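You operate a simulated robot arm through the tools that you are given. There is no shell and no other tool. Be economical: measure what you need, move in short steps, check, and stop when the job is done.

You are at the controls of a simulated two-armed robot. One attempt, no reset.

## Task
Take the blue hose end from the top of the steel bench and put it on the top of the grey bench. Put the yellow buffer marked "23" from the clear end of the packing bench on the roof of the wire cage and the yellow buffer marked "64" in the inside of the green crate. Open the lower blue drawer. The order is free.

Only the result counts: the job must be done as asked and must still hold three seconds after the hand-in. Knocking over, shifting, dropping, spilling or breaking anything else fails it.

## Robot
Two 6-joint arms with three-finger grippers on one trunk, on a base that drives. Base frame: it is fixed to the floor where the robot stands at the start and does not move with it; the origin is under the middle of the robot, x ahead of it, y to its left, z up; the surface under the hand at the start is at about z = 0.88. Lengths are in m, angles in rad, forces in N, time in s.
The left shoulder is at the start at [0.021, 0.17, 1.483], the right one opposite. With the tool pointing down near the work surface each hand reaches from about 0.36 to 0.62 m from the robot's upright axis, wherever it stands, measured 20 degrees to its own side. Places, roughly: inside of the green crate [-0.9, 3.6, 0.9]; lower blue drawer [0.4, -3.2, 0.6]; roof of the wire cage [0.7, 2, 1.1]; top of the grey bench [0.6, -2.8, 0.9]; yellow buffer [-1.75, 3.5, 1]. Payload 2.2 kg a hand.
Tool frame (each hand has its own): the origin (TCP) lies between the finger pads and is the grasp point; the fingertips stand 0.025 m ahead of it; z points along the fingers, y is the line along which they close. Largest opening 0.104 m; the body of the gripper starts 0.074 m behind the TCP.
Orientation is that of the tool frame in the base frame, as a unit quaternion [w, x, y, z]. With the fingers straight down and closing along the base's y, the tool's x points along the base's -x, its y along +y and its z along -z.

## Interface
- The arms move only by the tool jog_arm. It takes "left_steps", "right_steps" or both (then of equal length, played together; a hand with none holds still); each is a list of rows, each a list of 7 numbers: the turn, a rotation vector about the tool's x, y, z in rad, then the shift along the tool's x, y, z in mm, then the gripper command, from -1 (fully open) to 1 (shut), values between in proportion. In form: [[wx, wy, wz, x, y, z, jaw], ...]. A call has 1 to 20 rows; each row is the pose to reach, as a shift and turn from the pose commanded when the call began, along the tool's axes at that moment. Each row takes 0.2 s and may step no farther than 0.05 m and 0.15 rad from the row before; otherwise, or with a gripper value out of range, the whole call is refused. A pose out of reach is approached as far as the arm can. The call stops where the force on the tool passes 40 N (or 10 N more than at its start, if that is more) or the arm is blocked; 0.2 s more then pass. Each finger halts on what it meets, pressing with about 27 N; the grip force reading is that of the motor and also rises with nothing between the fingers. The clock runs only during rows and for 0.2 s after the last one: add rows that repeat a pose to give the fingers time. It gives the time, the measured TCP pose, the force on the tool (base axes), the opening and the grip force at its end, in the units of the frame above (readings bear some noise), with the torque about the TCP (base axes, N m) and any sound that the robot's microphone picked up.
- Cameras (640 x 400 px; columns grow to the right, rows downward): "scene" is now at [0.1543, 0.0167, 1.3694]; the picture's right is [0.20, -0.98, 0.00], its down [-0.64, -0.13, -0.76] and it looks along [0.74, 0.16, -0.65] (base axes); focal length 258 px, centre (320, 200). "left" rides on the left gripper at [0.082, -0.003, -0.104] in its tool frame; the picture's right is [0.04, 1.00, 0.00], its down [-0.75, 0.03, -0.66] and it looks along [-0.66, 0.03, 0.75] (tool axes); focal length 256 px, centre (320, 200). "right" rides on the right gripper at [0.082, 0.003, -0.104] in its tool frame; the picture's right is [-0.04, 1.00, 0.00], its down [-0.75, -0.03, -0.66] and it looks along [-0.66, -0.03, 0.75] (tool axes); focal length 256 px, centre (320, 200). There is no depth. A picture from a camera that has moved, and an enlarged one, comes with that camera's place and axes in the base frame and with its lens.
- get_image(camera): a new picture of that camera. The clock stands still meanwhile.
- slide_trunk(by): slides the trunk up (or, below 0, down) by that many m; the arms and the scene camera ride with it, the base frame stays. It gives what a move gives, with no picture.
- steer(legs): drives the robot by 1 to 6 legs, each [ahead, left, turn to the left] in m, m and rad, along the robot's own axes; the way and the turn of a leg run together, so that a leg with both is an arc; at most 1.5 m and 3.142 rad a leg. The arms and the cameras ride along, it lands a little off, and it stops where it bumps. It gives what a move gives.
- turn_head(pan, tilt): turns the head with the scene camera to pan (to the left, within 1.047 rad either way) and tilt (down, from -0.506 to 1.204), counted from straight ahead of the robot. It gives what a move gives.
- close_up(camera, box): a new picture of the part [left, top, right, bottom] of that camera's present view, enlarged. The clock stands still meanwhile.
- finish_job(): hands the job in; it is judged then, once.

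Work in short steps. Places have to be worked out from the pictures, the camera data and where the tool is seen: move nearer, look again, correct. Check each grasp and each placing, and mend what went wrong. You have 165 turns and 130 pictures in all, those below and enlarged ones among them. Open the grippers and draw the arms clear of the work before you hand the job in, unless the task says otherwise; then end with one line.

The tools are called after ">>>" as a command line: name --argument value ..., lists and objects as JSON in quotes. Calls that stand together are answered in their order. jog_arm: Moves the arms, as the interface text tells. Its arguments: {"type":"object","properties":{"left_steps":{"type":"array","items":{"type":"array","items":{"type":"number"}}},"right_steps":{"type":"array","items":{"type":"array","items":{"type":"number"}}}},"required":[]} The other tools are called the same way: slide_trunk (by) slides the trunk up or down; steer (legs) drives the base; turn_head (pan, tilt) turns the head that bears the scene camera; get_image (camera) takes a picture; close_up (camera, box) takes an enlarged picture of a part of a camera's view; finish_job () hands the job in.

At the start:

```text
clock: 0.0
left_eef_pos: [0.4709, 0.4063, 1.084]
left_orientation: [0.0, 0.0, 1.0, 0.0]
left_wrist_force: [-0.5, 0.1, -0.6]
left_torque: [-0.01, 0.01, -0.06]
left_width: 0.1041
left_gripper_force: 0.1
right_eef_pos: [0.6152, -0.0711, 1.0839]
right_orientation: [0.0, 0.0, 1.0, 0.0]
right_wrist_force: [-0.4, 0.0, -0.3]
right_torque: [0.0, 0.0, 0.01]
right_width: 0.1039
right_gripper_force: 0.1
trunk travel left (down, up): [-0.675, 0.067]
robot x, y, heading: [-0.001, 0.0004, -0.001]
head pan, tilt: [0.206, 0.709]
```

scene: 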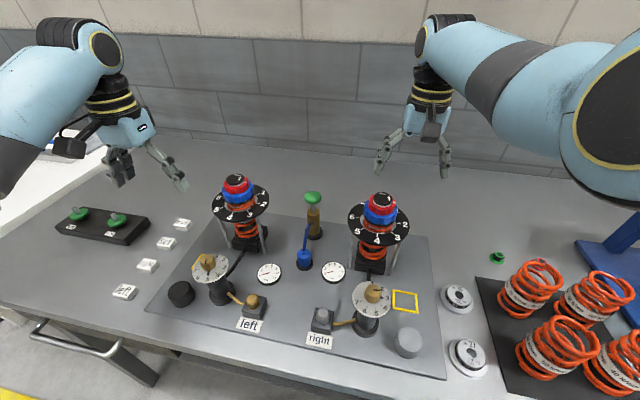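
right: 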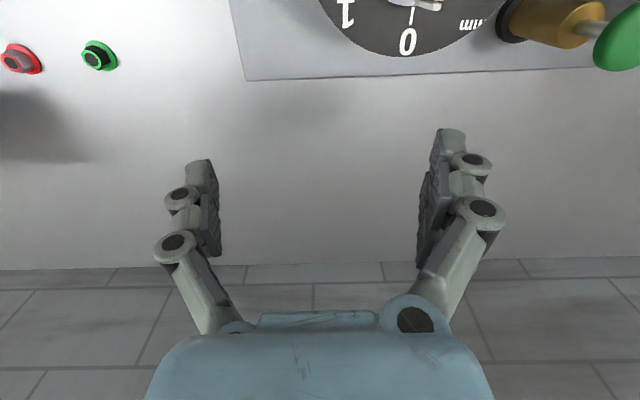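
left: 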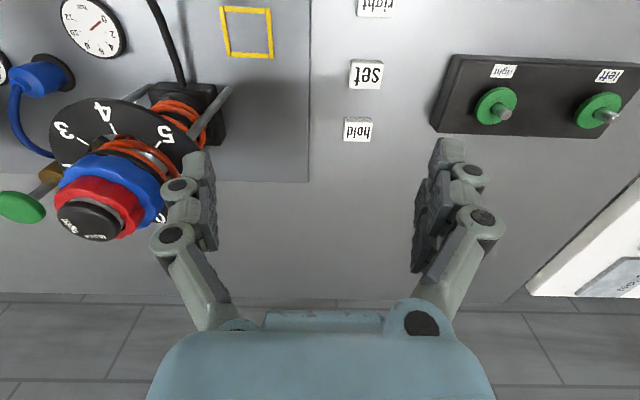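

The scene shows a test rig on the steel bench with a blue object near (305,258). I take a closer look at it.

>>> close_up --camera "scene" --box '[200, 160, 440, 310]'

>>> turn_head --pan -0.7 --tilt 0.6

>>> get_image --camera "scene"

```text
2.67 times, centred on (320, 235) of scene
camera zoom: at [0.1543, 0.0167, 1.3694], right [0.2, -0.98, 0.0], down [-0.64, -0.13, -0.76], along [0.74, 0.16, -0.65], focal length 688 px, centre (320, 107)
```

zoom: 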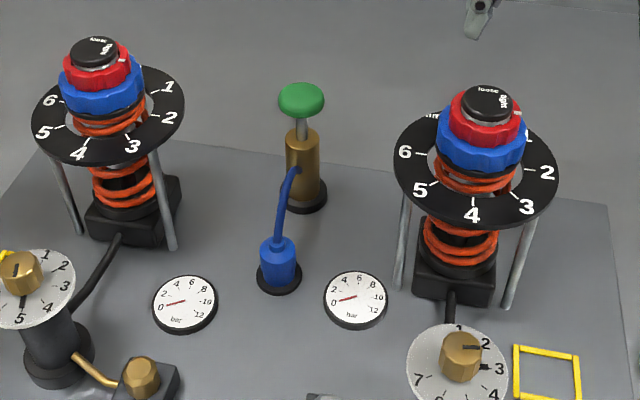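

```text
clock: 1.2
left_eef_pos: [0.4731, 0.4056, 1.0841]
left_orientation: [0.0, 0.0, 1.0, 0.0]
left_wrist_force: [-0.3, 0.2, -0.3]
left_torque: [-0.02, -0.03, 0.0]
left_width: 0.104
left_gripper_force: 0.1
right_eef_pos: [0.6158, -0.0725, 1.0839]
right_orientation: [-0.001, 0.0, 1.0, 0.0]
right_wrist_force: [-0.2, 0.0, -0.4]
right_torque: [0.02, -0.04, 0.0]
right_width: 0.1041
right_gripper_force: 0.0
trunk travel left (down, up): [-0.675, 0.067]
robot x, y, heading: [-0.0012, 0.0037, 0.004]
head pan, tilt: [-0.7, 0.6]
```

```text
125 pictures are left
camera scene: at [0.1392, -0.0574, 1.3789], right [-0.64, -0.77, 0.0], down [-0.43, 0.36, -0.82], along [0.63, -0.53, -0.57], focal length 258 px, centre (320, 200)
```

scene: 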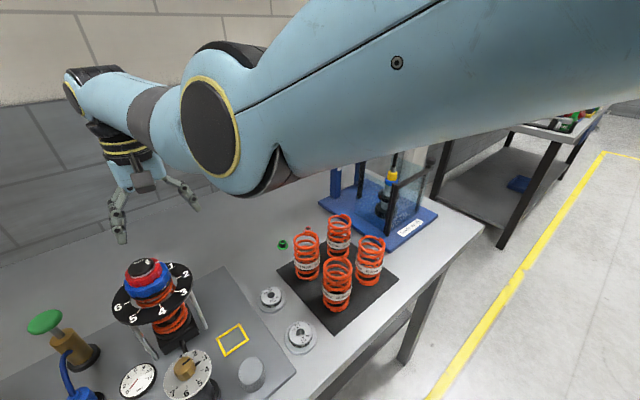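

I note the blue connector stands on a black disc with a tube to the pump. I look around for other candidates before deciding.

>>> turn_head --pan 1.0 --tilt 0.4

>>> get_image --camera "scene"

>>> turn_head --pan -0.05 --tilt 0.85

>>> get_image --camera "scene"

```text
clock: 2.9
left_eef_pos: [0.4722, 0.4058, 1.0843]
left_orientation: [0.0, 0.0, 1.0, 0.0]
left_wrist_force: [0.0, 0.3, -0.5]
left_torque: [0.0, -0.03, 0.01]
left_width: 0.104
left_gripper_force: 0.0
right_eef_pos: [0.616, -0.0722, 1.0848]
right_orientation: [0.0, 0.0, 1.0, 0.0]
right_wrist_force: [-0.1, 0.2, -0.6]
right_torque: [-0.01, -0.01, 0.02]
right_width: 0.104
right_gripper_force: 0.1
trunk travel left (down, up): [-0.675, 0.067]
robot x, y, heading: [-0.0004, -0.0004, 0.001]
head pan, tilt: [1.0, 0.4]
```

```text
124 pictures are left
camera scene: at [0.1216, 0.0773, 1.3971], right [0.84, -0.54, 0.0], down [-0.21, -0.33, -0.92], along [0.5, 0.77, -0.39], focal length 258 px, centre (320, 200)
```

scene: 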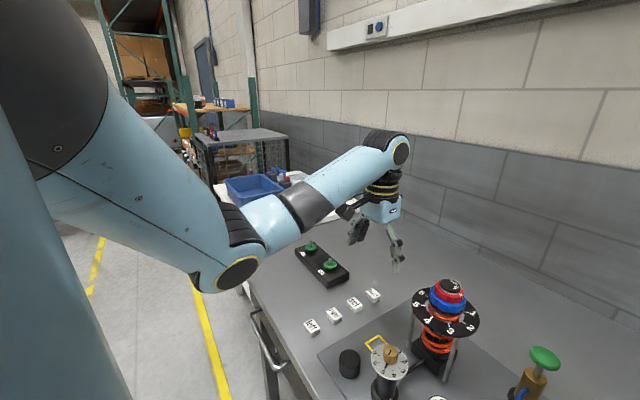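

```text
clock: 4.2
left_eef_pos: [0.4722, 0.4055, 1.0848]
left_orientation: [0.0, 0.0, 1.0, 0.001]
left_wrist_force: [-0.5, 0.3, 0.1]
left_torque: [-0.02, 0.01, -0.02]
left_width: 0.1039
left_gripper_force: 0.0
right_eef_pos: [0.6162, -0.0713, 1.0844]
right_orientation: [0.0, 0.0, 1.0, 0.0]
right_wrist_force: [-0.5, 0.3, -0.2]
right_torque: [0.01, -0.01, 0.0]
right_width: 0.1041
right_gripper_force: 0.0
trunk travel left (down, up): [-0.675, 0.067]
robot x, y, heading: [0.0015, -0.0004, -0.002]
head pan, tilt: [-0.051, 0.85]
```

```text
123 pictures are left
camera scene: at [0.1496, -0.0045, 1.358], right [-0.05, -1.0, 0.0], down [-0.75, 0.04, -0.66], along [0.66, -0.03, -0.75], focal length 258 px, centre (320, 200)
```

scene: 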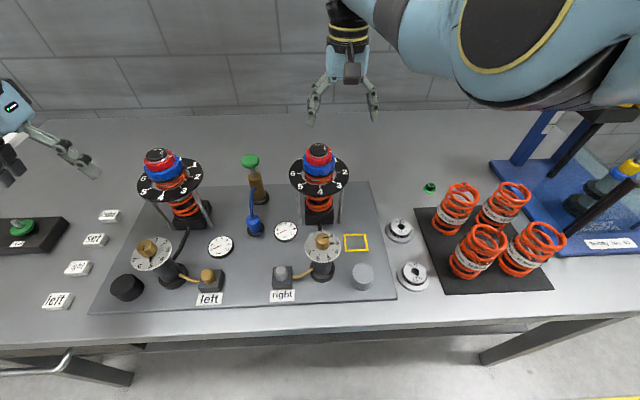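

I zoom strongly on the blue hose to see whether it is attached.

>>> close_up --camera "scene" --box '[220, 145, 300, 245]'

>>> close_up --camera "right" --box '[320, 0, 640, 200]'

```text
4.00 times, centred on (260, 195) of scene
camera zoom: at [0.1496, -0.0045, 1.358], right [-0.05, -1.0, 0.0], down [-0.75, 0.04, -0.66], along [0.66, -0.03, -0.75], focal length 1032 px, centre (560, 220)
```

zoom: 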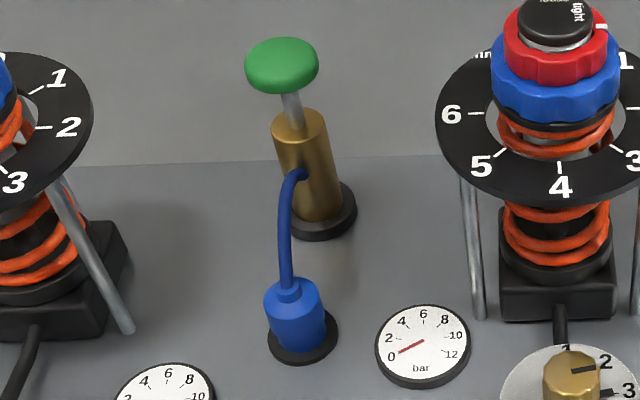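

```text
2.00 times, centred on (480, 100) of right
camera zoom: at [0.5342, -0.0694, 1.188], right [0.04, 1.0, 0.0], down [0.75, -0.03, 0.66], along [0.66, -0.03, -0.75], focal length 512 px, centre (0, 400)
```

zoom: 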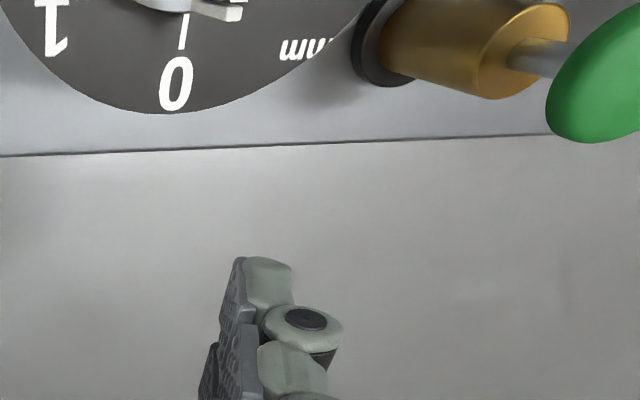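

The only blue hose end I see is on the steel bench at about (0.487, 0.123), body at z≈0.91, with a stub of tube leaning to the pump. I raise both hands; the left goes over the left rig (top ≈1.07) to above the hose end, the right goes aside.

>>> jog_arm --left_steps '[[0, 0, 0, 0, 0, -40, -1], [0, 0, 0, 0, 0, -80, -1], [0, 0, 0, 0, 0, -120, -1], [0, 0, 0, 0, -47, -120, -1], [0, 0, 0, 0, -94, -120, -0.5], [0, 0, 0, 0, -141, -120, -0.3], [0, 0, 0, 0, -188, -120, -0.3], [0, 0, 0, 0, -235, -120, -0.3], [0, 0, 0, -7, -282, -120, -0.3], [0, 0, 0, -15, -282, -120, -0.3]]' --right_steps '[[0, 0, 0, 0, 0, -40, -1], [0, 0, 0, 0, 0, -80, -1], [0, 0, 0, 0, 0, -120, -1], [0, 0, 0, 0, -45, -120, -1], [0, 0, 0, 0, -90, -120, -1], [0, 0, 0, 0, -135, -120, -1], [0, 0, 0, 0, -180, -120, -1], [0, 0, 0, 0, -200, -120, -1], [0, 0, 0, 0, -200, -120, -1], [0, 0, 0, 0, -200, -120, -1]]'

>>> get_image --camera "left"

>>> get_image --camera "scene"

```text
clock: 6.6
left_eef_pos: [0.5331, 0.1406, 1.1219]
left_orientation: [-0.002, -0.018, 0.999, 0.027]
left_wrist_force: [0.7, -0.2, 1.1]
left_torque: [0.0, -0.02, 0.02]
left_width: 0.0677
left_gripper_force: 0.0
left hand out of reach, approached as far as the arm can: row 1, 2, 3, 4, 5, 6, 7, 8, 9, 10
right_eef_pos: [0.6172, -0.2752, 1.204]
right_orientation: [0.0, 0.0, 1.0, 0.001]
right_wrist_force: [-0.1, -0.1, 1.0]
right_torque: [0.02, -0.01, 0.03]
right_width: 0.1038
right_gripper_force: 0.0
trunk travel left (down, up): [-0.675, 0.067]
robot x, y, heading: [-0.003, 0.0032, 0.002]
head pan, tilt: [-0.051, 0.85]
stopped in row 10 (left hand): the arm was blocked; the commanded pose is now the measured one
```

```text
120 pictures are left
camera left: at [0.4536, 0.1301, 1.2266], right [-0.08, 1.0, 0.05], down [0.75, 0.02, 0.66], along [0.65, 0.09, -0.75], focal length 256 px, centre (320, 200)
```

left: 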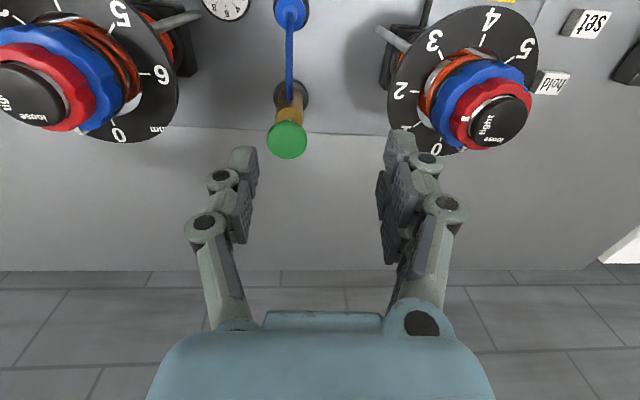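

```text
119 pictures are left
camera scene: at [0.1496, -0.0053, 1.3579], right [-0.05, -1.0, 0.0], down [-0.75, 0.04, -0.66], along [0.66, -0.03, -0.75], focal length 258 px, centre (320, 200)
```

scene: 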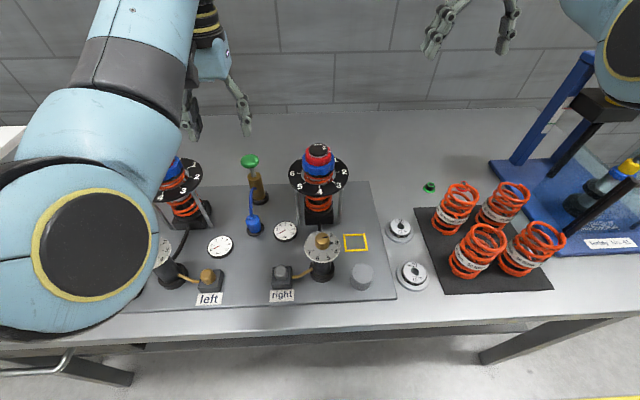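

The high, close-in pose was beyond the left arm's inner reach; the hand stopped at (0.533,0.141,1.122), slightly tilted, over the gap between the rigs. Backing the base 0.08 m brings the hand back over the hose end and makes reach comfortable.

>>> steer --legs '[[-0.08, 0, 0]]'

>>> jog_arm --left_steps '[[0.054, -0.004, 0.036, 0, 0, 0, -0.2], [0.054, -0.004, 0.036, -25, -15, 0, -0.2]]'

>>> get_image --camera "left"

```text
clock: 7.7
left_eef_pos: [0.4535, 0.1414, 1.1237]
left_orientation: [0.0, -0.018, 0.999, 0.027]
left_wrist_force: [-0.1, -0.6, -0.5]
left_torque: [0.0, 0.01, 0.0]
left_width: 0.0672
left_gripper_force: 0.0
right_eef_pos: [0.5369, -0.2752, 1.2053]
right_orientation: [0.0, 0.0, 1.0, 0.0]
right_wrist_force: [-1.5, 1.2, 0.5]
right_torque: [0.02, -0.04, 0.0]
right_width: 0.1039
right_gripper_force: 0.1
trunk travel left (down, up): [-0.675, 0.067]
robot x, y, heading: [-0.081, 0.0023, 0.003]
head pan, tilt: [-0.051, 0.85]
```

```text
clock: 8.3
left_eef_pos: [0.4812, 0.1262, 1.1217]
left_orientation: [0.0, -0.001, 1.0, 0.0]
left_wrist_force: [-0.6, 0.1, 0.5]
left_torque: [0.04, 0.03, 0.01]
left_width: 0.0627
left_gripper_force: 0.1
right_eef_pos: [0.5378, -0.2751, 1.2042]
right_orientation: [0.0, 0.0, 1.0, 0.0]
right_wrist_force: [0.8, -0.2, 0.3]
right_torque: [0.01, -0.01, -0.02]
right_width: 0.1042
right_gripper_force: 0.1
trunk travel left (down, up): [-0.675, 0.067]
robot x, y, heading: [-0.0779, 0.0001, 0.0]
head pan, tilt: [-0.051, 0.85]
```

```text
118 pictures are left
camera left: at [0.4, 0.1244, 1.2259], right [-0.04, 1.0, 0.0], down [0.75, 0.03, 0.66], along [0.66, 0.03, -0.75], focal length 256 px, centre (320, 200)
```

left: 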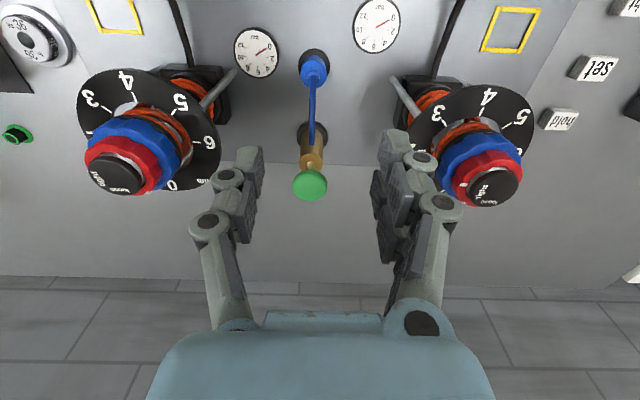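

I zoom on the hose end from this overhead view to fix its position and see how the tube meets the pump.

>>> close_up --camera "left" --box '[240, 30, 400, 130]'

```text
4.00 times, centred on (320, 80) of left
camera zoom: at [0.4, 0.1244, 1.2259], right [-0.04, 1.0, 0.0], down [0.75, 0.03, 0.66], along [0.66, 0.03, -0.75], focal length 1024 px, centre (320, 680)
```

zoom: 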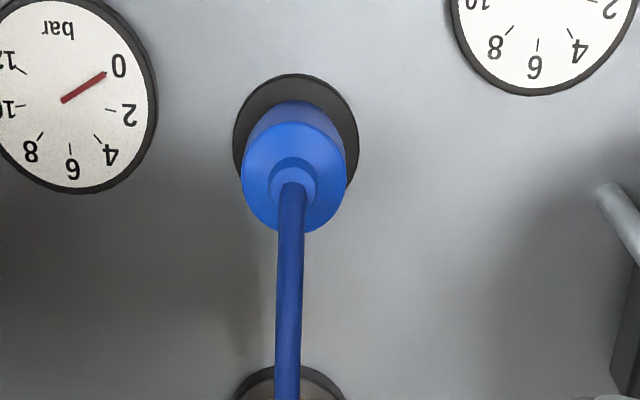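

Hose body: centre (0.482, 0.1215), about 30 mm wide, from z≈0.886 to 0.932; the tube leans away to the pump side between the fingers. I descend to TCP z≈0.915.

>>> jog_arm --left_steps '[[0, 0, 0, 0, -4, 0, -0.2], [0, 0, 0, 0, -4, 40, -0.2], [0, 0, 0, 0, -4, 80, -0.2], [0, 0, 0, 0, -4, 120, -0.2], [0, 0, 0, 0, -4, 150, -0.2]]'

>>> get_image --camera "left"

>>> get_image --camera "scene"

```text
clock: 9.5
left_eef_pos: [0.4818, 0.1215, 0.969]
left_orientation: [0.001, -0.002, 1.0, 0.001]
left_wrist_force: [0.0, -0.5, 0.2]
left_torque: [0.01, 0.01, 0.02]
left_width: 0.0624
left_gripper_force: 0.0
right_eef_pos: [0.5376, -0.2744, 1.2033]
right_orientation: [-0.001, 0.0, 1.0, 0.0]
right_wrist_force: [1.2, 0.8, 1.2]
right_torque: [0.01, 0.02, 0.0]
right_width: 0.1038
right_gripper_force: 0.0
trunk travel left (down, up): [-0.675, 0.067]
robot x, y, heading: [-0.0835, -0.0012, 0.001]
head pan, tilt: [-0.051, 0.85]
```

```text
116 pictures are left
camera left: at [0.4004, 0.1193, 1.0732], right [-0.04, 1.0, 0.0], down [0.75, 0.03, 0.66], along [0.66, 0.03, -0.75], focal length 256 px, centre (320, 200)
```

left: 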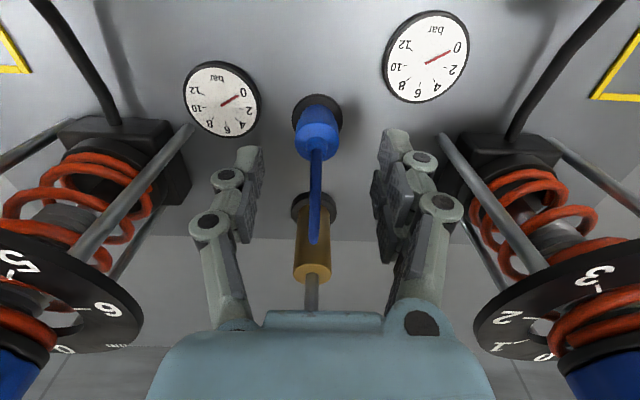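

```text
115 pictures are left
camera scene: at [0.0708, -0.0045, 1.3579], right [-0.05, -1.0, 0.0], down [-0.75, 0.04, -0.66], along [0.66, -0.03, -0.75], focal length 258 px, centre (320, 200)
```

scene: 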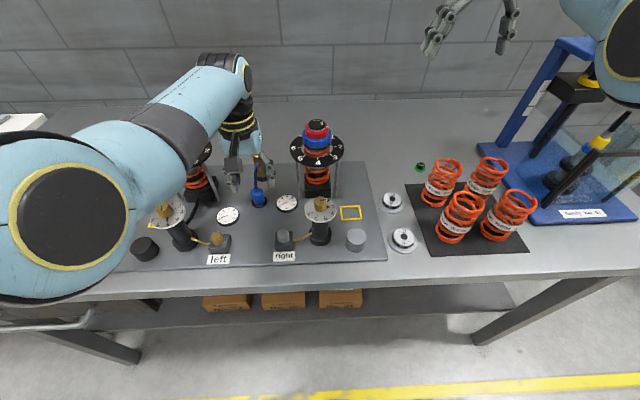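

Clear on both sides; the hose end sits centred between the fingers. I go down the last 54 mm and close.

>>> jog_arm --left_steps '[[0, 0, 0, 0, 0, 30, -0.2], [0, 0, 0, 0, 0, 54, -0.2]]'

>>> get_image --camera "left"

```text
clock: 10.1
left_eef_pos: [0.4802, 0.1242, 0.9172]
left_orientation: [0.002, -0.001, 1.0, 0.0]
left_wrist_force: [0.3, 0.3, 0.4]
left_torque: [0.02, -0.01, 0.05]
left_width: 0.0618
left_gripper_force: 0.0
right_eef_pos: [0.5378, -0.2737, 1.2051]
right_orientation: [0.0, 0.0, 1.0, 0.0]
right_wrist_force: [-0.1, 0.1, 0.4]
right_torque: [0.02, -0.04, -0.02]
right_width: 0.1039
right_gripper_force: 0.1
trunk travel left (down, up): [-0.675, 0.067]
robot x, y, heading: [-0.0786, -0.0011, 0.001]
head pan, tilt: [-0.051, 0.85]
```

```text
114 pictures are left
camera left: at [0.3993, 0.1204, 1.0211], right [-0.04, 1.0, 0.0], down [0.75, 0.03, 0.66], along [0.66, 0.03, -0.75], focal length 256 px, centre (320, 200)
```

left: 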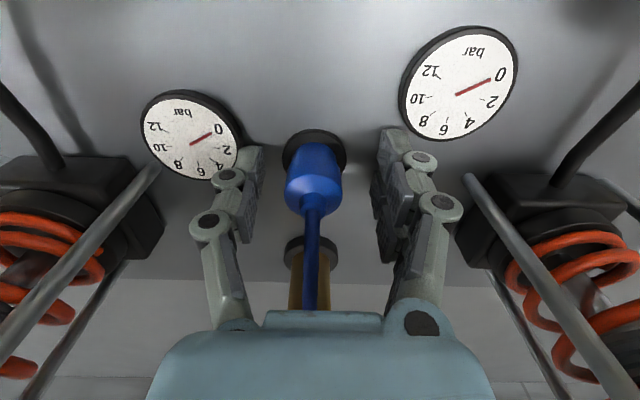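

Well aligned. I close the fingers.

>>> jog_arm --left_steps '[[0, 0, 0, 0, -1, 0, 0.2], [0, 0, 0, 0, -1, 0, 1], [0, 0, 0, 0, -1, 0, 1], [0, 0, 0, 0, -1, 0, 1]]'

>>> jog_arm --left_steps '[[0, 0, 0, 0, 0, -8, 1], [0, 0, 0, 0, 0, -16, 1], [0, 0, 0, 0, 0, -24, 1]]'

>>> get_image --camera "left"

```text
clock: 11.1
left_eef_pos: [0.4797, 0.1198, 0.9172]
left_orientation: [0.0, 0.001, 1.0, -0.001]
left_wrist_force: [-0.2, -10.3, -3.7]
left_torque: [-0.49, -0.13, -0.14]
left_width: 0.0364
left_gripper_force: 45.3
right_eef_pos: [0.5392, -0.2754, 1.2024]
right_orientation: [0.0, 0.001, 1.0, 0.0]
right_wrist_force: [-0.5, 0.4, 0.2]
right_torque: [0.01, 0.01, -0.02]
right_width: 0.1043
right_gripper_force: 0.1
trunk travel left (down, up): [-0.675, 0.067]
robot x, y, heading: [-0.0831, -0.0013, 0.001]
head pan, tilt: [-0.051, 0.85]
```

```text
clock: 11.5
left_eef_pos: [0.4732, 0.1217, 0.9197]
left_orientation: [-0.003, 0.0, 1.0, 0.0]
left_wrist_force: [-1.1, 0.5, -0.4]
left_torque: [-0.03, -0.06, -0.03]
left_width: 0.0278
left_gripper_force: 45.2
right_eef_pos: [0.5342, -0.2744, 1.2066]
right_orientation: [0.001, 0.0, 1.0, 0.0]
right_wrist_force: [-0.5, -0.1, 0.2]
right_torque: [-0.02, -0.08, -0.02]
right_width: 0.1039
right_gripper_force: 0.1
trunk travel left (down, up): [-0.675, 0.067]
robot x, y, heading: [-0.0791, -0.0013, 0.001]
head pan, tilt: [-0.051, 0.85]
stopped in row 2 (left hand): the force on the tool passed its limit at 50 N (the readings are from after the stop); the commanded pose is now the measured one
```

```text
113 pictures are left
camera left: at [0.3933, 0.1185, 1.0256], right [-0.04, 1.0, 0.0], down [0.76, 0.03, 0.65], along [0.65, 0.03, -0.76], focal length 256 px, centre (320, 200)
```

left: 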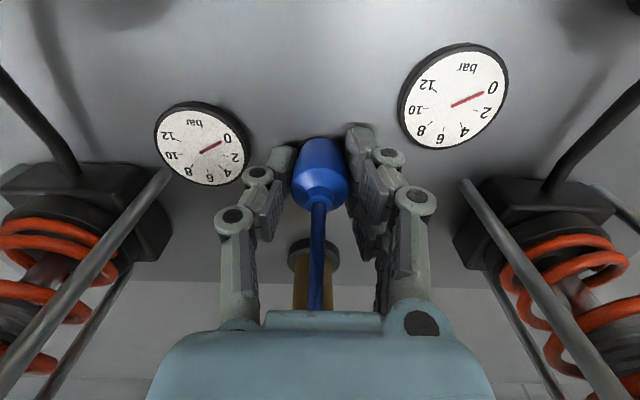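

The pull peaked at 50 N and stopped, force is now about zero. I zoom in to see whether the hose end came off.

>>> close_up --camera "left" --box '[240, 100, 400, 200]'

>>> close_up --camera "scene" --box '[200, 140, 330, 240]'

```text
4.00 times, centred on (320, 150) of left
camera zoom: at [0.3933, 0.1185, 1.0256], right [-0.04, 1.0, 0.0], down [0.76, 0.03, 0.65], along [0.65, 0.03, -0.76], focal length 1024 px, centre (320, 400)
```

zoom: 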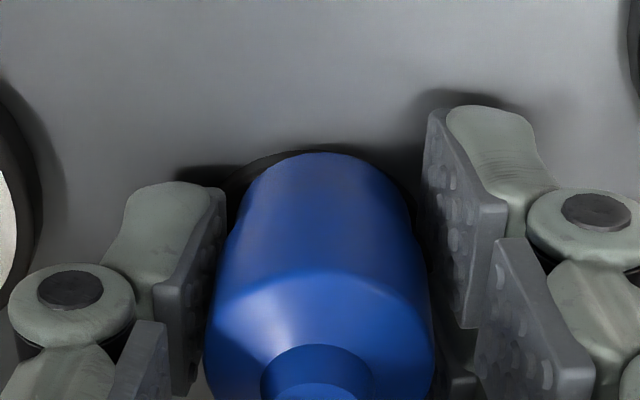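

```text
4.00 times, centred on (265, 190) of scene
camera zoom: at [0.0675, -0.0046, 1.3585], right [-0.05, -1.0, 0.0], down [-0.75, 0.04, -0.66], along [0.66, -0.03, -0.75], focal length 1032 px, centre (540, 240)
```

zoom: 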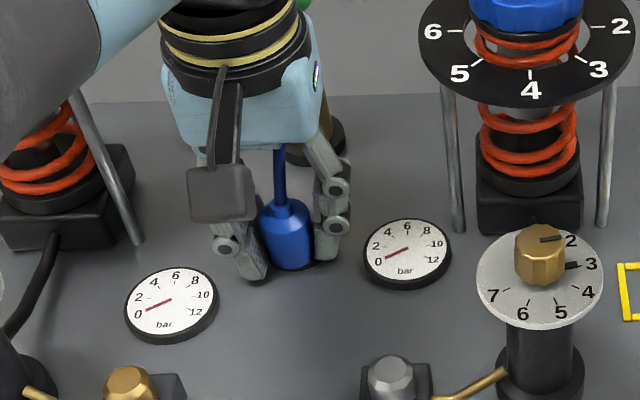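

The hose end seems unplugged (the body has shifted off the disc, force near zero). I lift 40 mm more in small rows.

>>> jog_arm --left_steps '[[0, 0, 0, 0, 0, -10, 1], [0, 0, 0, 0, 0, -20, 1], [0, 0, 0, 0, 0, -30, 1], [0, 0, 0, 0, 0, -40, 1]]'

>>> get_image --camera "left"

>>> get_image --camera "scene"

```text
clock: 12.5
left_eef_pos: [0.4762, 0.1216, 0.9611]
left_orientation: [-0.004, -0.001, 1.0, 0.0]
left_wrist_force: [0.4, -0.1, -0.8]
left_torque: [-0.01, -0.02, -0.01]
left_width: 0.0282
left_gripper_force: 26.9
right_eef_pos: [0.5372, -0.2757, 1.2042]
right_orientation: [0.0, 0.001, 1.0, 0.0]
right_wrist_force: [-1.2, 0.1, -0.5]
right_torque: [-0.04, -0.02, -0.04]
right_width: 0.1044
right_gripper_force: 0.1
trunk travel left (down, up): [-0.675, 0.067]
robot x, y, heading: [-0.0787, -0.0008, 0.001]
head pan, tilt: [-0.051, 0.85]
```

```text
110 pictures are left
camera left: at [0.3956, 0.1181, 1.0665], right [-0.04, 1.0, 0.0], down [0.76, 0.03, 0.65], along [0.65, 0.03, -0.76], focal length 256 px, centre (320, 200)
```

left: 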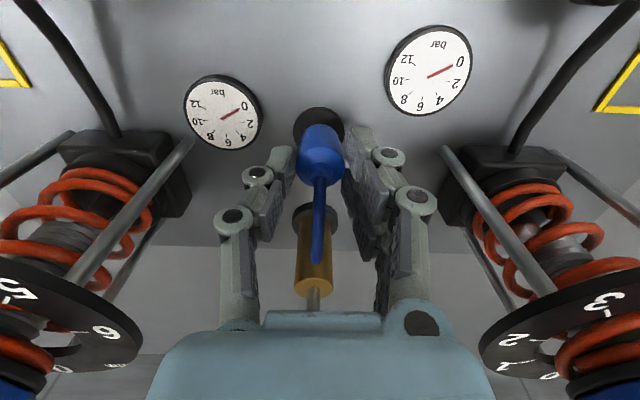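

```text
109 pictures are left
camera scene: at [0.07, -0.0051, 1.358], right [-0.05, -1.0, 0.0], down [-0.75, 0.04, -0.66], along [0.66, -0.03, -0.75], focal length 258 px, centre (320, 200)
```

scene: 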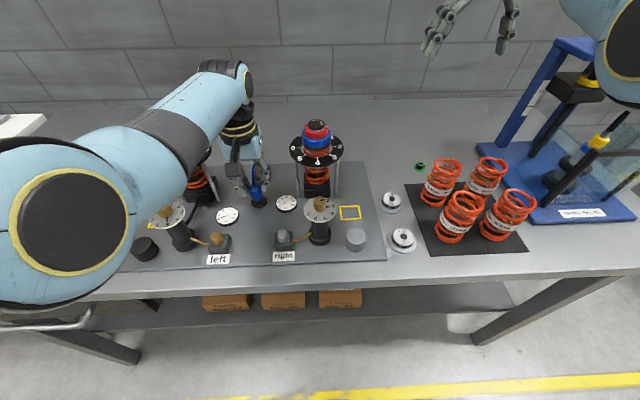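

The hose end with its tube comes up freely. I lift on to z≈1.13 over the rig tops.

>>> jog_arm --left_steps '[[0, 0, 0, 0, 0, -40, 1], [0, 0, 0, 0, 0, -80, 1], [0, 0, 0, 0, 0, -120, 1], [0, 0, 0, 0, 0, -160, 1]]'

>>> get_image --camera "left"

```text
clock: 13.5
left_eef_pos: [0.4782, 0.1195, 1.1207]
left_orientation: [-0.004, 0.0, 1.0, 0.0]
left_wrist_force: [0.1, 0.8, -0.6]
left_torque: [0.02, -0.04, 0.03]
left_width: 0.0283
left_gripper_force: 26.9
right_eef_pos: [0.5377, -0.2764, 1.2049]
right_orientation: [0.0, 0.0, 1.0, 0.0]
right_wrist_force: [-0.6, 0.2, -1.5]
right_torque: [0.0, 0.01, 0.0]
right_width: 0.1039
right_gripper_force: 0.2
trunk travel left (down, up): [-0.675, 0.067]
robot x, y, heading: [-0.0761, -0.0002, 0.001]
head pan, tilt: [-0.051, 0.85]
```

```text
108 pictures are left
camera left: at [0.3981, 0.1175, 1.2256], right [-0.04, 1.0, 0.0], down [0.76, 0.03, 0.65], along [0.65, 0.03, -0.76], focal length 256 px, centre (320, 200)
```

left: 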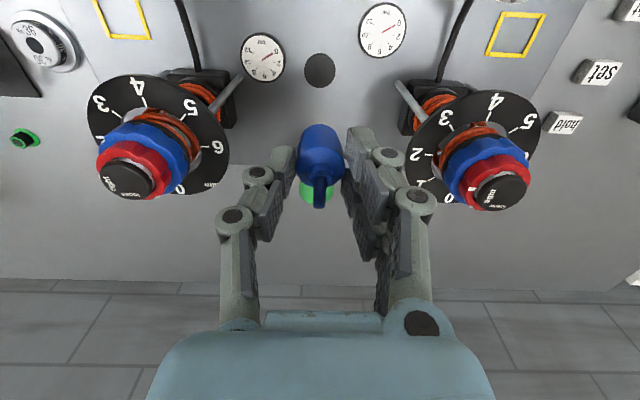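

The hose end is free and held. I back straight off the bench 0.6 m, then look around toward the right.

>>> steer --legs '[[-0.6, 0, 0]]'

>>> turn_head --pan -1.0 --tilt 0.3

>>> get_image --camera "scene"

```text
clock: 16.9
left_eef_pos: [-0.1164, 0.1218, 1.1214]
left_orientation: [-0.002, 0.0, 1.0, -0.001]
left_wrist_force: [0.3, 0.3, -1.1]
left_torque: [-0.01, 0.01, -0.01]
left_width: 0.0282
left_gripper_force: 27.2
right_eef_pos: [-0.0582, -0.275, 1.2037]
right_orientation: [0.0, 0.001, 1.0, -0.001]
right_wrist_force: [-0.4, 0.3, -0.1]
right_torque: [-0.05, 0.0, 0.01]
right_width: 0.1038
right_gripper_force: 0.0
trunk travel left (down, up): [-0.675, 0.067]
robot x, y, heading: [-0.6734, 0.0037, -0.004]
head pan, tilt: [-0.051, 0.85]
```

```text
clock: 18.1
left_eef_pos: [-0.1162, 0.1217, 1.1203]
left_orientation: [-0.003, 0.001, 1.0, -0.001]
left_wrist_force: [-0.3, 1.3, -0.2]
left_torque: [-0.01, -0.02, -0.02]
left_width: 0.0285
left_gripper_force: 26.7
right_eef_pos: [-0.058, -0.2764, 1.2043]
right_orientation: [0.0, 0.001, 1.0, 0.0]
right_wrist_force: [-0.3, -0.4, 0.7]
right_torque: [0.0, 0.0, -0.01]
right_width: 0.1041
right_gripper_force: 0.0
trunk travel left (down, up): [-0.675, 0.067]
robot x, y, heading: [-0.6774, -0.001, 0.001]
head pan, tilt: [-1.0, 0.3]
```

```text
107 pictures are left
camera scene: at [-0.5527, -0.0788, 1.4063], right [-0.84, -0.54, 0.0], down [-0.16, 0.25, -0.95], along [0.51, -0.8, -0.3], focal length 258 px, centre (320, 200)
```

scene: 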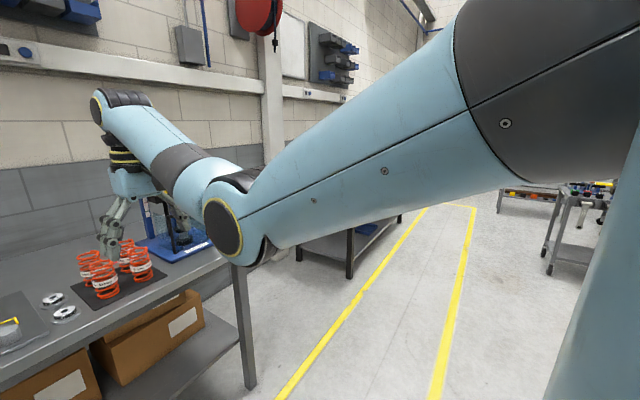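

The aisle along the benches looks free. I strafe right 1.4 m, keeping heading, then look again.

>>> steer --legs '[[0, -1.4, 0]]'

>>> turn_head --pan -0.6 --tilt 0.45

>>> get_image --camera "scene"

```text
clock: 25.1
left_eef_pos: [-0.1072, -1.2647, 1.1189]
left_orientation: [-0.002, -0.01, 1.0, 0.001]
left_wrist_force: [0.2, -0.2, -2.0]
left_torque: [-0.02, 0.04, 0.0]
left_width: 0.0281
left_gripper_force: 26.7
right_eef_pos: [-0.0407, -1.6595, 1.204]
right_orientation: [0.001, -0.01, 1.0, 0.0]
right_wrist_force: [0.1, 0.5, 0.4]
right_torque: [-0.02, -0.03, -0.01]
right_width: 0.1038
right_gripper_force: 0.1
trunk travel left (down, up): [-0.675, 0.067]
robot x, y, heading: [-0.6641, -1.3939, 0.021]
head pan, tilt: [-1.0, 0.3]
```

```text
clock: 26.0
left_eef_pos: [-0.1084, -1.2656, 1.1199]
left_orientation: [-0.003, -0.011, 1.0, -0.001]
left_wrist_force: [-0.8, -0.5, -1.8]
left_torque: [0.0, 0.01, 0.01]
left_width: 0.0282
left_gripper_force: 27.5
right_eef_pos: [-0.0404, -1.6594, 1.2039]
right_orientation: [0.0, -0.01, 1.0, 0.0]
right_wrist_force: [-0.1, 0.3, -0.2]
right_torque: [0.02, -0.03, -0.03]
right_width: 0.1042
right_gripper_force: 0.0
trunk travel left (down, up): [-0.675, 0.067]
robot x, y, heading: [-0.6613, -1.3977, 0.019]
head pan, tilt: [-0.6, 0.45]
```

```text
106 pictures are left
camera scene: at [-0.5145, -1.4462, 1.3924], right [-0.55, -0.84, 0.0], down [-0.36, 0.24, -0.9], along [0.75, -0.49, -0.44], focal length 258 px, centre (320, 200)
```

scene: 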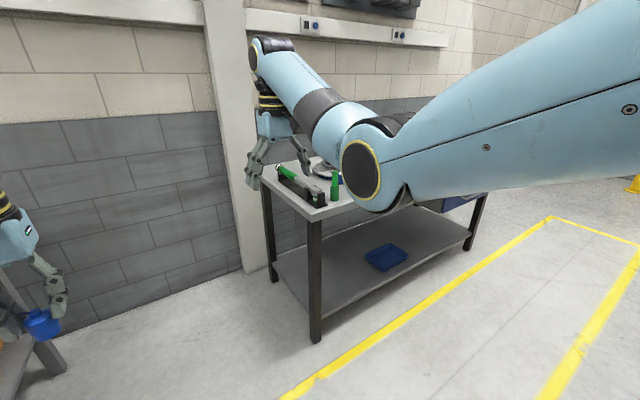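

The grey bench is ahead-right with a few items on it. I strafe another 1.35 m and trim the heading.

>>> steer --legs '[[0, -1.35, -0.02]]'

>>> turn_head --pan 0.0 --tilt 0.55

>>> get_image --camera "scene"

```text
clock: 32.8
left_eef_pos: [-0.0913, -2.6323, 1.1204]
left_orientation: [-0.003, -0.002, 1.0, 0.0]
left_wrist_force: [0.2, -0.9, -1.1]
left_torque: [-0.01, 0.03, -0.02]
left_width: 0.0284
left_gripper_force: 26.8
right_eef_pos: [-0.0299, -3.0288, 1.204]
right_orientation: [0.0, 0.0, 1.0, 0.001]
right_wrist_force: [-0.2, 0.1, -0.4]
right_torque: [0.0, 0.03, -0.01]
right_width: 0.1041
right_gripper_force: 0.1
trunk travel left (down, up): [-0.675, 0.067]
robot x, y, heading: [-0.6482, -2.7556, 0.002]
head pan, tilt: [-0.6, 0.45]
```

```text
clock: 33.8
left_eef_pos: [-0.0913, -2.632, 1.1211]
left_orientation: [-0.003, -0.002, 1.0, 0.0]
left_wrist_force: [0.3, -0.9, -0.5]
left_torque: [0.01, -0.01, 0.04]
left_width: 0.028
left_gripper_force: 27.0
right_eef_pos: [-0.0303, -3.0272, 1.2041]
right_orientation: [0.001, -0.001, 1.0, 0.001]
right_wrist_force: [-0.3, 0.1, 0.1]
right_torque: [0.01, -0.01, -0.02]
right_width: 0.1039
right_gripper_force: 0.1
trunk travel left (down, up): [-0.675, 0.067]
robot x, y, heading: [-0.6472, -2.7537, -0.002]
head pan, tilt: [0.0, 0.55]
```

```text
105 pictures are left
camera scene: at [-0.4867, -2.7545, 1.3833], right [0.0, -1.0, 0.0], down [-0.52, 0.0, -0.85], along [0.85, 0.0, -0.52], focal length 258 px, centre (320, 200)
```

scene: 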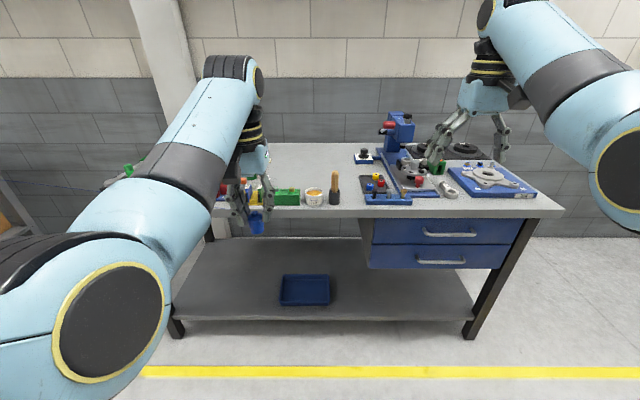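

The grey bench: front edge x≈0.25, top z≈0.88; drawers at right, y≈-3.2. There is free area behind the small items at around y≈-2.7. I raise the trunk to clear the vise with the right hand, and go forward partway.

>>> slide_trunk --by 0.06

>>> steer --legs '[[0.33, 0, 0]]'

>>> get_image --camera "scene"

>>> get_image --camera "left"

```text
clock: 34.8
left_eef_pos: [-0.0911, -2.6317, 1.1802]
left_orientation: [-0.004, -0.002, 1.0, 0.0]
left_wrist_force: [0.0, 0.1, -0.8]
left_torque: [-0.03, 0.02, -0.02]
left_width: 0.0279
left_gripper_force: 27.2
right_eef_pos: [-0.0314, -3.0277, 1.263]
right_orientation: [-0.001, 0.0, 1.0, -0.001]
right_wrist_force: [-0.3, -0.1, -1.6]
right_torque: [-0.02, 0.0, -0.02]
right_width: 0.1038
right_gripper_force: 0.1
trunk travel left (down, up): [-0.735, 0.007]
robot x, y, heading: [-0.6488, -2.7563, 0.003]
head pan, tilt: [0.0, 0.55]
```

```text
clock: 37.0
left_eef_pos: [0.2425, -2.624, 1.1799]
left_orientation: [-0.004, -0.006, 1.0, -0.001]
left_wrist_force: [-0.1, 0.2, -1.8]
left_torque: [0.0, 0.01, 0.02]
left_width: 0.0281
left_gripper_force: 27.0
right_eef_pos: [0.3078, -3.0185, 1.2634]
right_orientation: [-0.001, -0.006, 1.0, 0.0]
right_wrist_force: [-0.2, -0.2, -0.3]
right_torque: [-0.02, 0.03, 0.03]
right_width: 0.1041
right_gripper_force: 0.1
trunk travel left (down, up): [-0.735, 0.007]
robot x, y, heading: [-0.3122, -2.7499, 0.011]
head pan, tilt: [0.0, 0.55]
```

```text
104 pictures are left
camera scene: at [-0.1515, -2.7506, 1.4434], right [0.01, -1.0, 0.0], down [-0.52, -0.01, -0.85], along [0.85, 0.01, -0.52], focal length 258 px, centre (320, 200)
```

scene: 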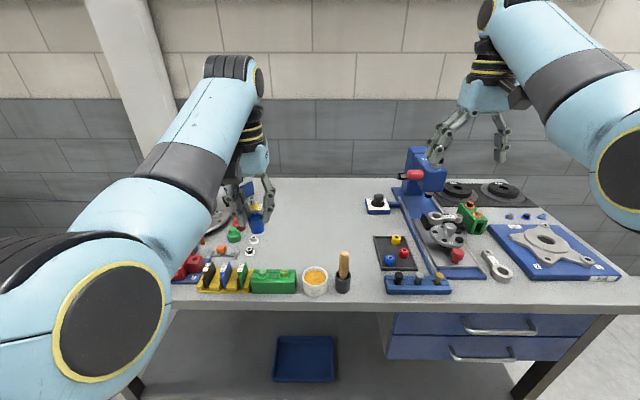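

```text
103 pictures are left
camera left: at [0.1635, -2.6279, 1.285], right [-0.05, 1.0, 0.0], down [0.76, 0.04, 0.65], along [0.65, 0.03, -0.76], focal length 256 px, centre (320, 200)
```

left: 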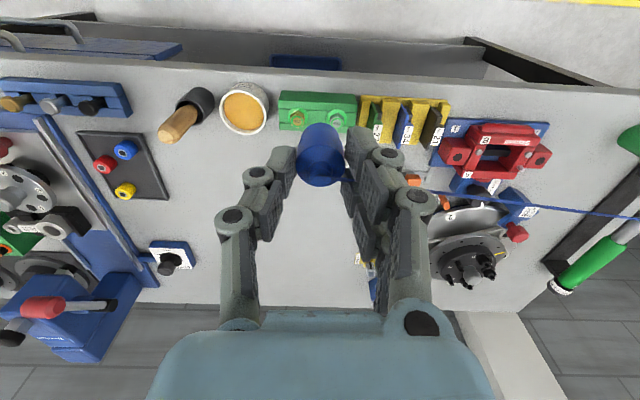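

Free area lies around (0.5, -2.76). I drive 0.25 ahead and 0.13 right so the left hand stands above it.

>>> steer --legs '[[0, -0.13, 0], [0.25, 0, -0.01]]'

>>> get_image --camera "left"

>>> get_image --camera "scene"

```text
clock: 39.6
left_eef_pos: [0.4935, -2.7564, 1.1803]
left_orientation: [-0.004, -0.001, 1.0, -0.001]
left_wrist_force: [0.0, 0.2, 0.3]
left_torque: [0.01, -0.01, 0.0]
left_width: 0.0282
left_gripper_force: 27.0
right_eef_pos: [0.5535, -3.151, 1.2658]
right_orientation: [0.0, 0.0, 1.0, -0.001]
right_wrist_force: [-0.7, 0.7, 0.6]
right_torque: [-0.02, 0.07, -0.06]
right_width: 0.1043
right_gripper_force: 0.1
trunk travel left (down, up): [-0.735, 0.007]
robot x, y, heading: [-0.0619, -2.8765, -0.002]
head pan, tilt: [0.0, 0.55]
```

```text
102 pictures are left
camera left: at [0.4133, -2.7592, 1.285], right [-0.04, 1.0, 0.0], down [0.76, 0.03, 0.65], along [0.65, 0.03, -0.76], focal length 256 px, centre (320, 200)
```

left: 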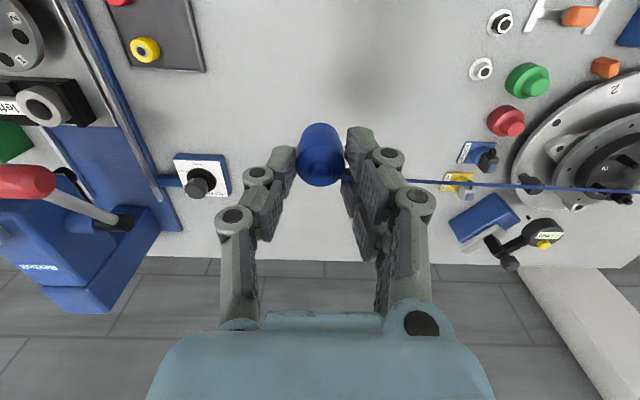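

```text
101 pictures are left
camera scene: at [0.097, -2.8783, 1.4435], right [0.0, -1.0, 0.0], down [-0.52, 0.0, -0.85], along [0.85, 0.0, -0.52], focal length 258 px, centre (320, 200)
```

scene: 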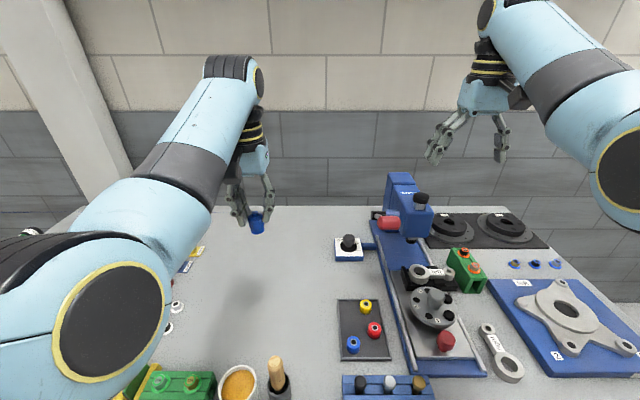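

The hand is over clear bench; a thin blue line (the hose) trails off toward the pump but exerts no force. I lower 235 mm first.

>>> jog_arm --left_steps '[[0, 0, 0, 0, 0, 45, 1], [0, 0, 0, 0, 0, 90, 1], [0, 0, 0, 0, 0, 135, 1], [0, 0, 0, 0, 0, 180, 1], [0, 0, 0, 0, 0, 215, 1], [0, 0, 0, 0, 0, 235, 1]]'

>>> get_image --camera "left"

>>> get_image --camera "scene"

```text
clock: 41.0
left_eef_pos: [0.4838, -2.7524, 0.9497]
left_orientation: [-0.004, 0.0, 1.0, -0.002]
left_wrist_force: [0.6, 0.7, -0.9]
left_torque: [0.0, -0.02, 0.0]
left_width: 0.0281
left_gripper_force: 27.3
left hand out of reach, approached as far as the arm can: row 6
right_eef_pos: [0.5525, -3.1516, 1.2638]
right_orientation: [0.0, 0.0, 1.0, 0.0]
right_wrist_force: [-0.7, 0.4, 0.1]
right_torque: [0.03, 0.01, 0.02]
right_width: 0.1041
right_gripper_force: 0.1
trunk travel left (down, up): [-0.735, 0.007]
robot x, y, heading: [-0.0638, -2.8785, 0.001]
head pan, tilt: [0.0, 0.55]
```

```text
100 pictures are left
camera left: at [0.4042, -2.7556, 1.0551], right [-0.04, 1.0, 0.0], down [0.76, 0.03, 0.65], along [0.65, 0.03, -0.76], focal length 256 px, centre (320, 200)
```

left: 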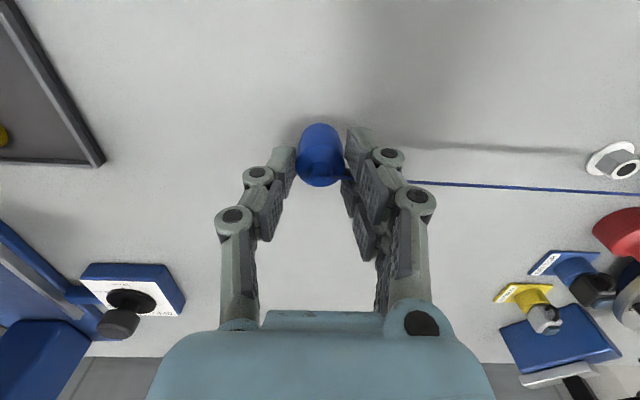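

```text
99 pictures are left
camera scene: at [0.0964, -2.8782, 1.4435], right [0.0, -1.0, 0.0], down [-0.52, 0.0, -0.85], along [0.85, 0.0, -0.52], focal length 258 px, centre (320, 200)
```

scene: 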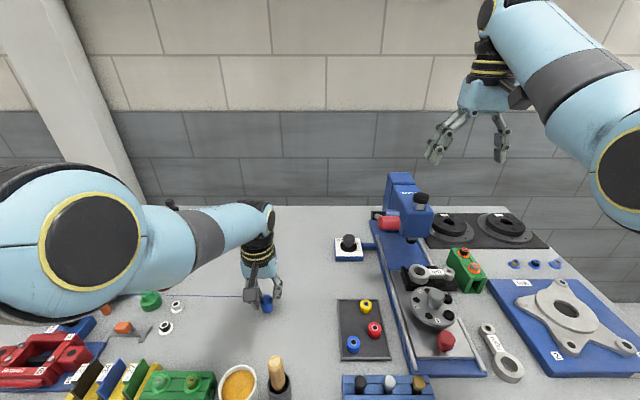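

The arm hits its lower reach because the trunk is high, at z≈0.95. I lower the trunk 20 mm, then jog down the rest.

>>> slide_trunk --by -0.025

>>> jog_arm --left_steps '[[0, 0, 0, 0, 0, 4, 1], [0, 0, 0, 0, 0, 8, 1], [0, 0, 0, 0, 0, 10, 1]]'

>>> close_up --camera "scene" --box '[200, 240, 320, 340]'

```text
clock: 41.8
left_eef_pos: [0.4851, -2.7535, 0.928]
left_orientation: [-0.001, -0.001, 1.0, -0.001]
left_wrist_force: [0.8, 0.7, 18.1]
left_torque: [0.03, -0.04, 0.02]
left_width: 0.0283
left_gripper_force: 27.5
right_eef_pos: [0.5522, -3.1528, 1.2397]
right_orientation: [-0.001, 0.0, 1.0, 0.0]
right_wrist_force: [-0.2, 0.5, 0.1]
right_torque: [-0.03, 0.04, -0.01]
right_width: 0.1039
right_gripper_force: 0.0
trunk travel left (down, up): [-0.71, 0.032]
robot x, y, heading: [-0.063, -2.8748, -0.002]
head pan, tilt: [0.0, 0.55]
```

```text
clock: 42.5
left_eef_pos: [0.4826, -2.7537, 0.9232]
left_orientation: [-0.002, -0.001, 1.0, -0.001]
left_wrist_force: [7.0, -1.8, 18.7]
left_torque: [0.0, -0.29, 0.02]
left_width: 0.0278
left_gripper_force: 26.9
left hand out of reach, approached as far as the arm can: row 2, 3
right_eef_pos: [0.5531, -3.153, 1.2389]
right_orientation: [0.0, 0.0, 1.0, 0.001]
right_wrist_force: [-0.7, 0.1, -0.2]
right_torque: [0.01, -0.01, 0.0]
right_width: 0.104
right_gripper_force: 0.1
trunk travel left (down, up): [-0.71, 0.032]
robot x, y, heading: [-0.064, -2.8788, 0.0]
head pan, tilt: [0.0, 0.55]
```

```text
4.00 times, centred on (260, 290) of scene
camera zoom: at [0.0963, -2.8791, 1.4186], right [0.0, -1.0, 0.0], down [-0.52, 0.0, -0.85], along [0.85, 0.0, -0.52], focal length 1032 px, centre (560, -160)
```

zoom: 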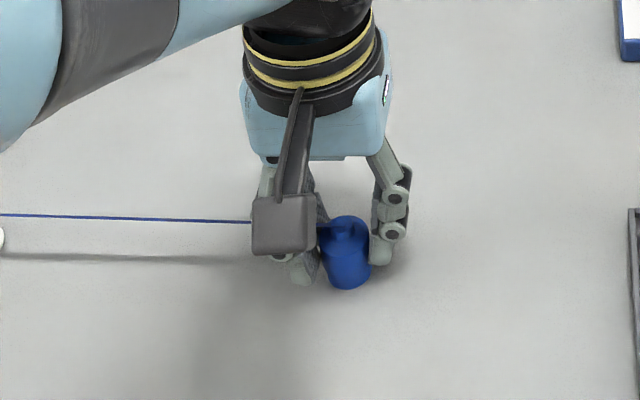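

The hose end is on the bench (contact 18 N). I relieve by 1 mm, open, and look.

>>> jog_arm --left_steps '[[0, 0, 0, 0, 0, -2, 1], [0, 0, 0, 0, 0, -2, 0.2], [0, 0, 0, 0, 0, -2, -0.3], [0, 0, 0, 0, 0, -2, -0.5], [0, 0, 0, 0, 0, -2, -0.5]]'

>>> get_image --camera "left"

```text
clock: 43.8
left_eef_pos: [0.4816, -2.7523, 0.9231]
left_orientation: [-0.004, -0.001, 1.0, 0.0]
left_wrist_force: [-0.1, 0.2, 0.1]
left_torque: [-0.02, 0.01, 0.02]
left_width: 0.078
left_gripper_force: 0.1
right_eef_pos: [0.5525, -3.1528, 1.2397]
right_orientation: [0.0, 0.0, 1.0, 0.0]
right_wrist_force: [-0.6, 0.2, 0.5]
right_torque: [0.02, 0.06, 0.03]
right_width: 0.1041
right_gripper_force: 0.1
trunk travel left (down, up): [-0.71, 0.032]
robot x, y, heading: [-0.0673, -2.8769, 0.001]
head pan, tilt: [0.0, 0.55]
```

```text
97 pictures are left
camera left: at [0.4023, -2.7559, 1.0288], right [-0.04, 1.0, 0.0], down [0.76, 0.03, 0.65], along [0.65, 0.03, -0.76], focal length 256 px, centre (320, 200)
```

left: 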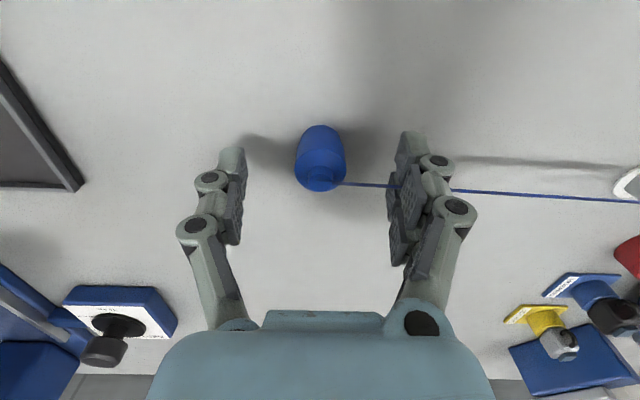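

The hose end stands upright on the grey bench. I raise the left hand straight up.

>>> jog_arm --left_steps '[[0, 0, 0, 0, 0, -40, -0.5], [0, 0, 0, 0, 0, -85, -0.5], [0, 0, 0, 0, 0, -130, -0.5], [0, 0, 0, 0, 0, -175, -0.5], [0, 0, 0, 0, 0, -215, -0.5]]'

>>> get_image --camera "scene"

```text
clock: 45.0
left_eef_pos: [0.4832, -2.7533, 1.1414]
left_orientation: [-0.003, -0.001, 1.0, 0.0]
left_wrist_force: [0.1, -0.5, -0.4]
left_torque: [-0.01, 0.0, -0.02]
left_width: 0.0778
left_gripper_force: 0.1
right_eef_pos: [0.5526, -3.1531, 1.2388]
right_orientation: [0.0, 0.001, 1.0, 0.0]
right_wrist_force: [-0.7, 0.0, -0.6]
right_torque: [-0.01, 0.01, 0.0]
right_width: 0.1042
right_gripper_force: 0.0
trunk travel left (down, up): [-0.71, 0.032]
robot x, y, heading: [-0.0624, -2.8772, 0.005]
head pan, tilt: [0.0, 0.55]
```

```text
96 pictures are left
camera scene: at [0.0969, -2.8786, 1.4184], right [0.0, -1.0, 0.0], down [-0.52, 0.0, -0.85], along [0.85, 0.0, -0.52], focal length 258 px, centre (320, 200)
```

scene: 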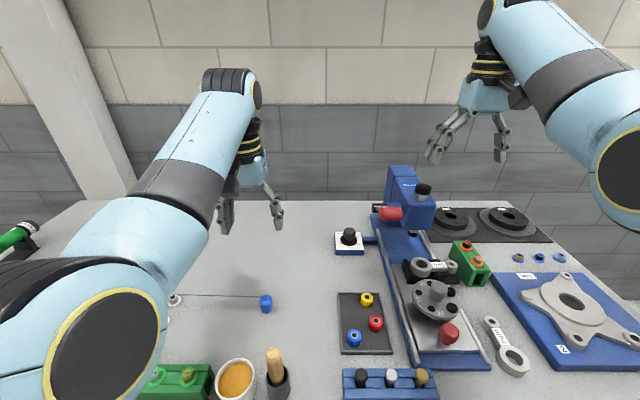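

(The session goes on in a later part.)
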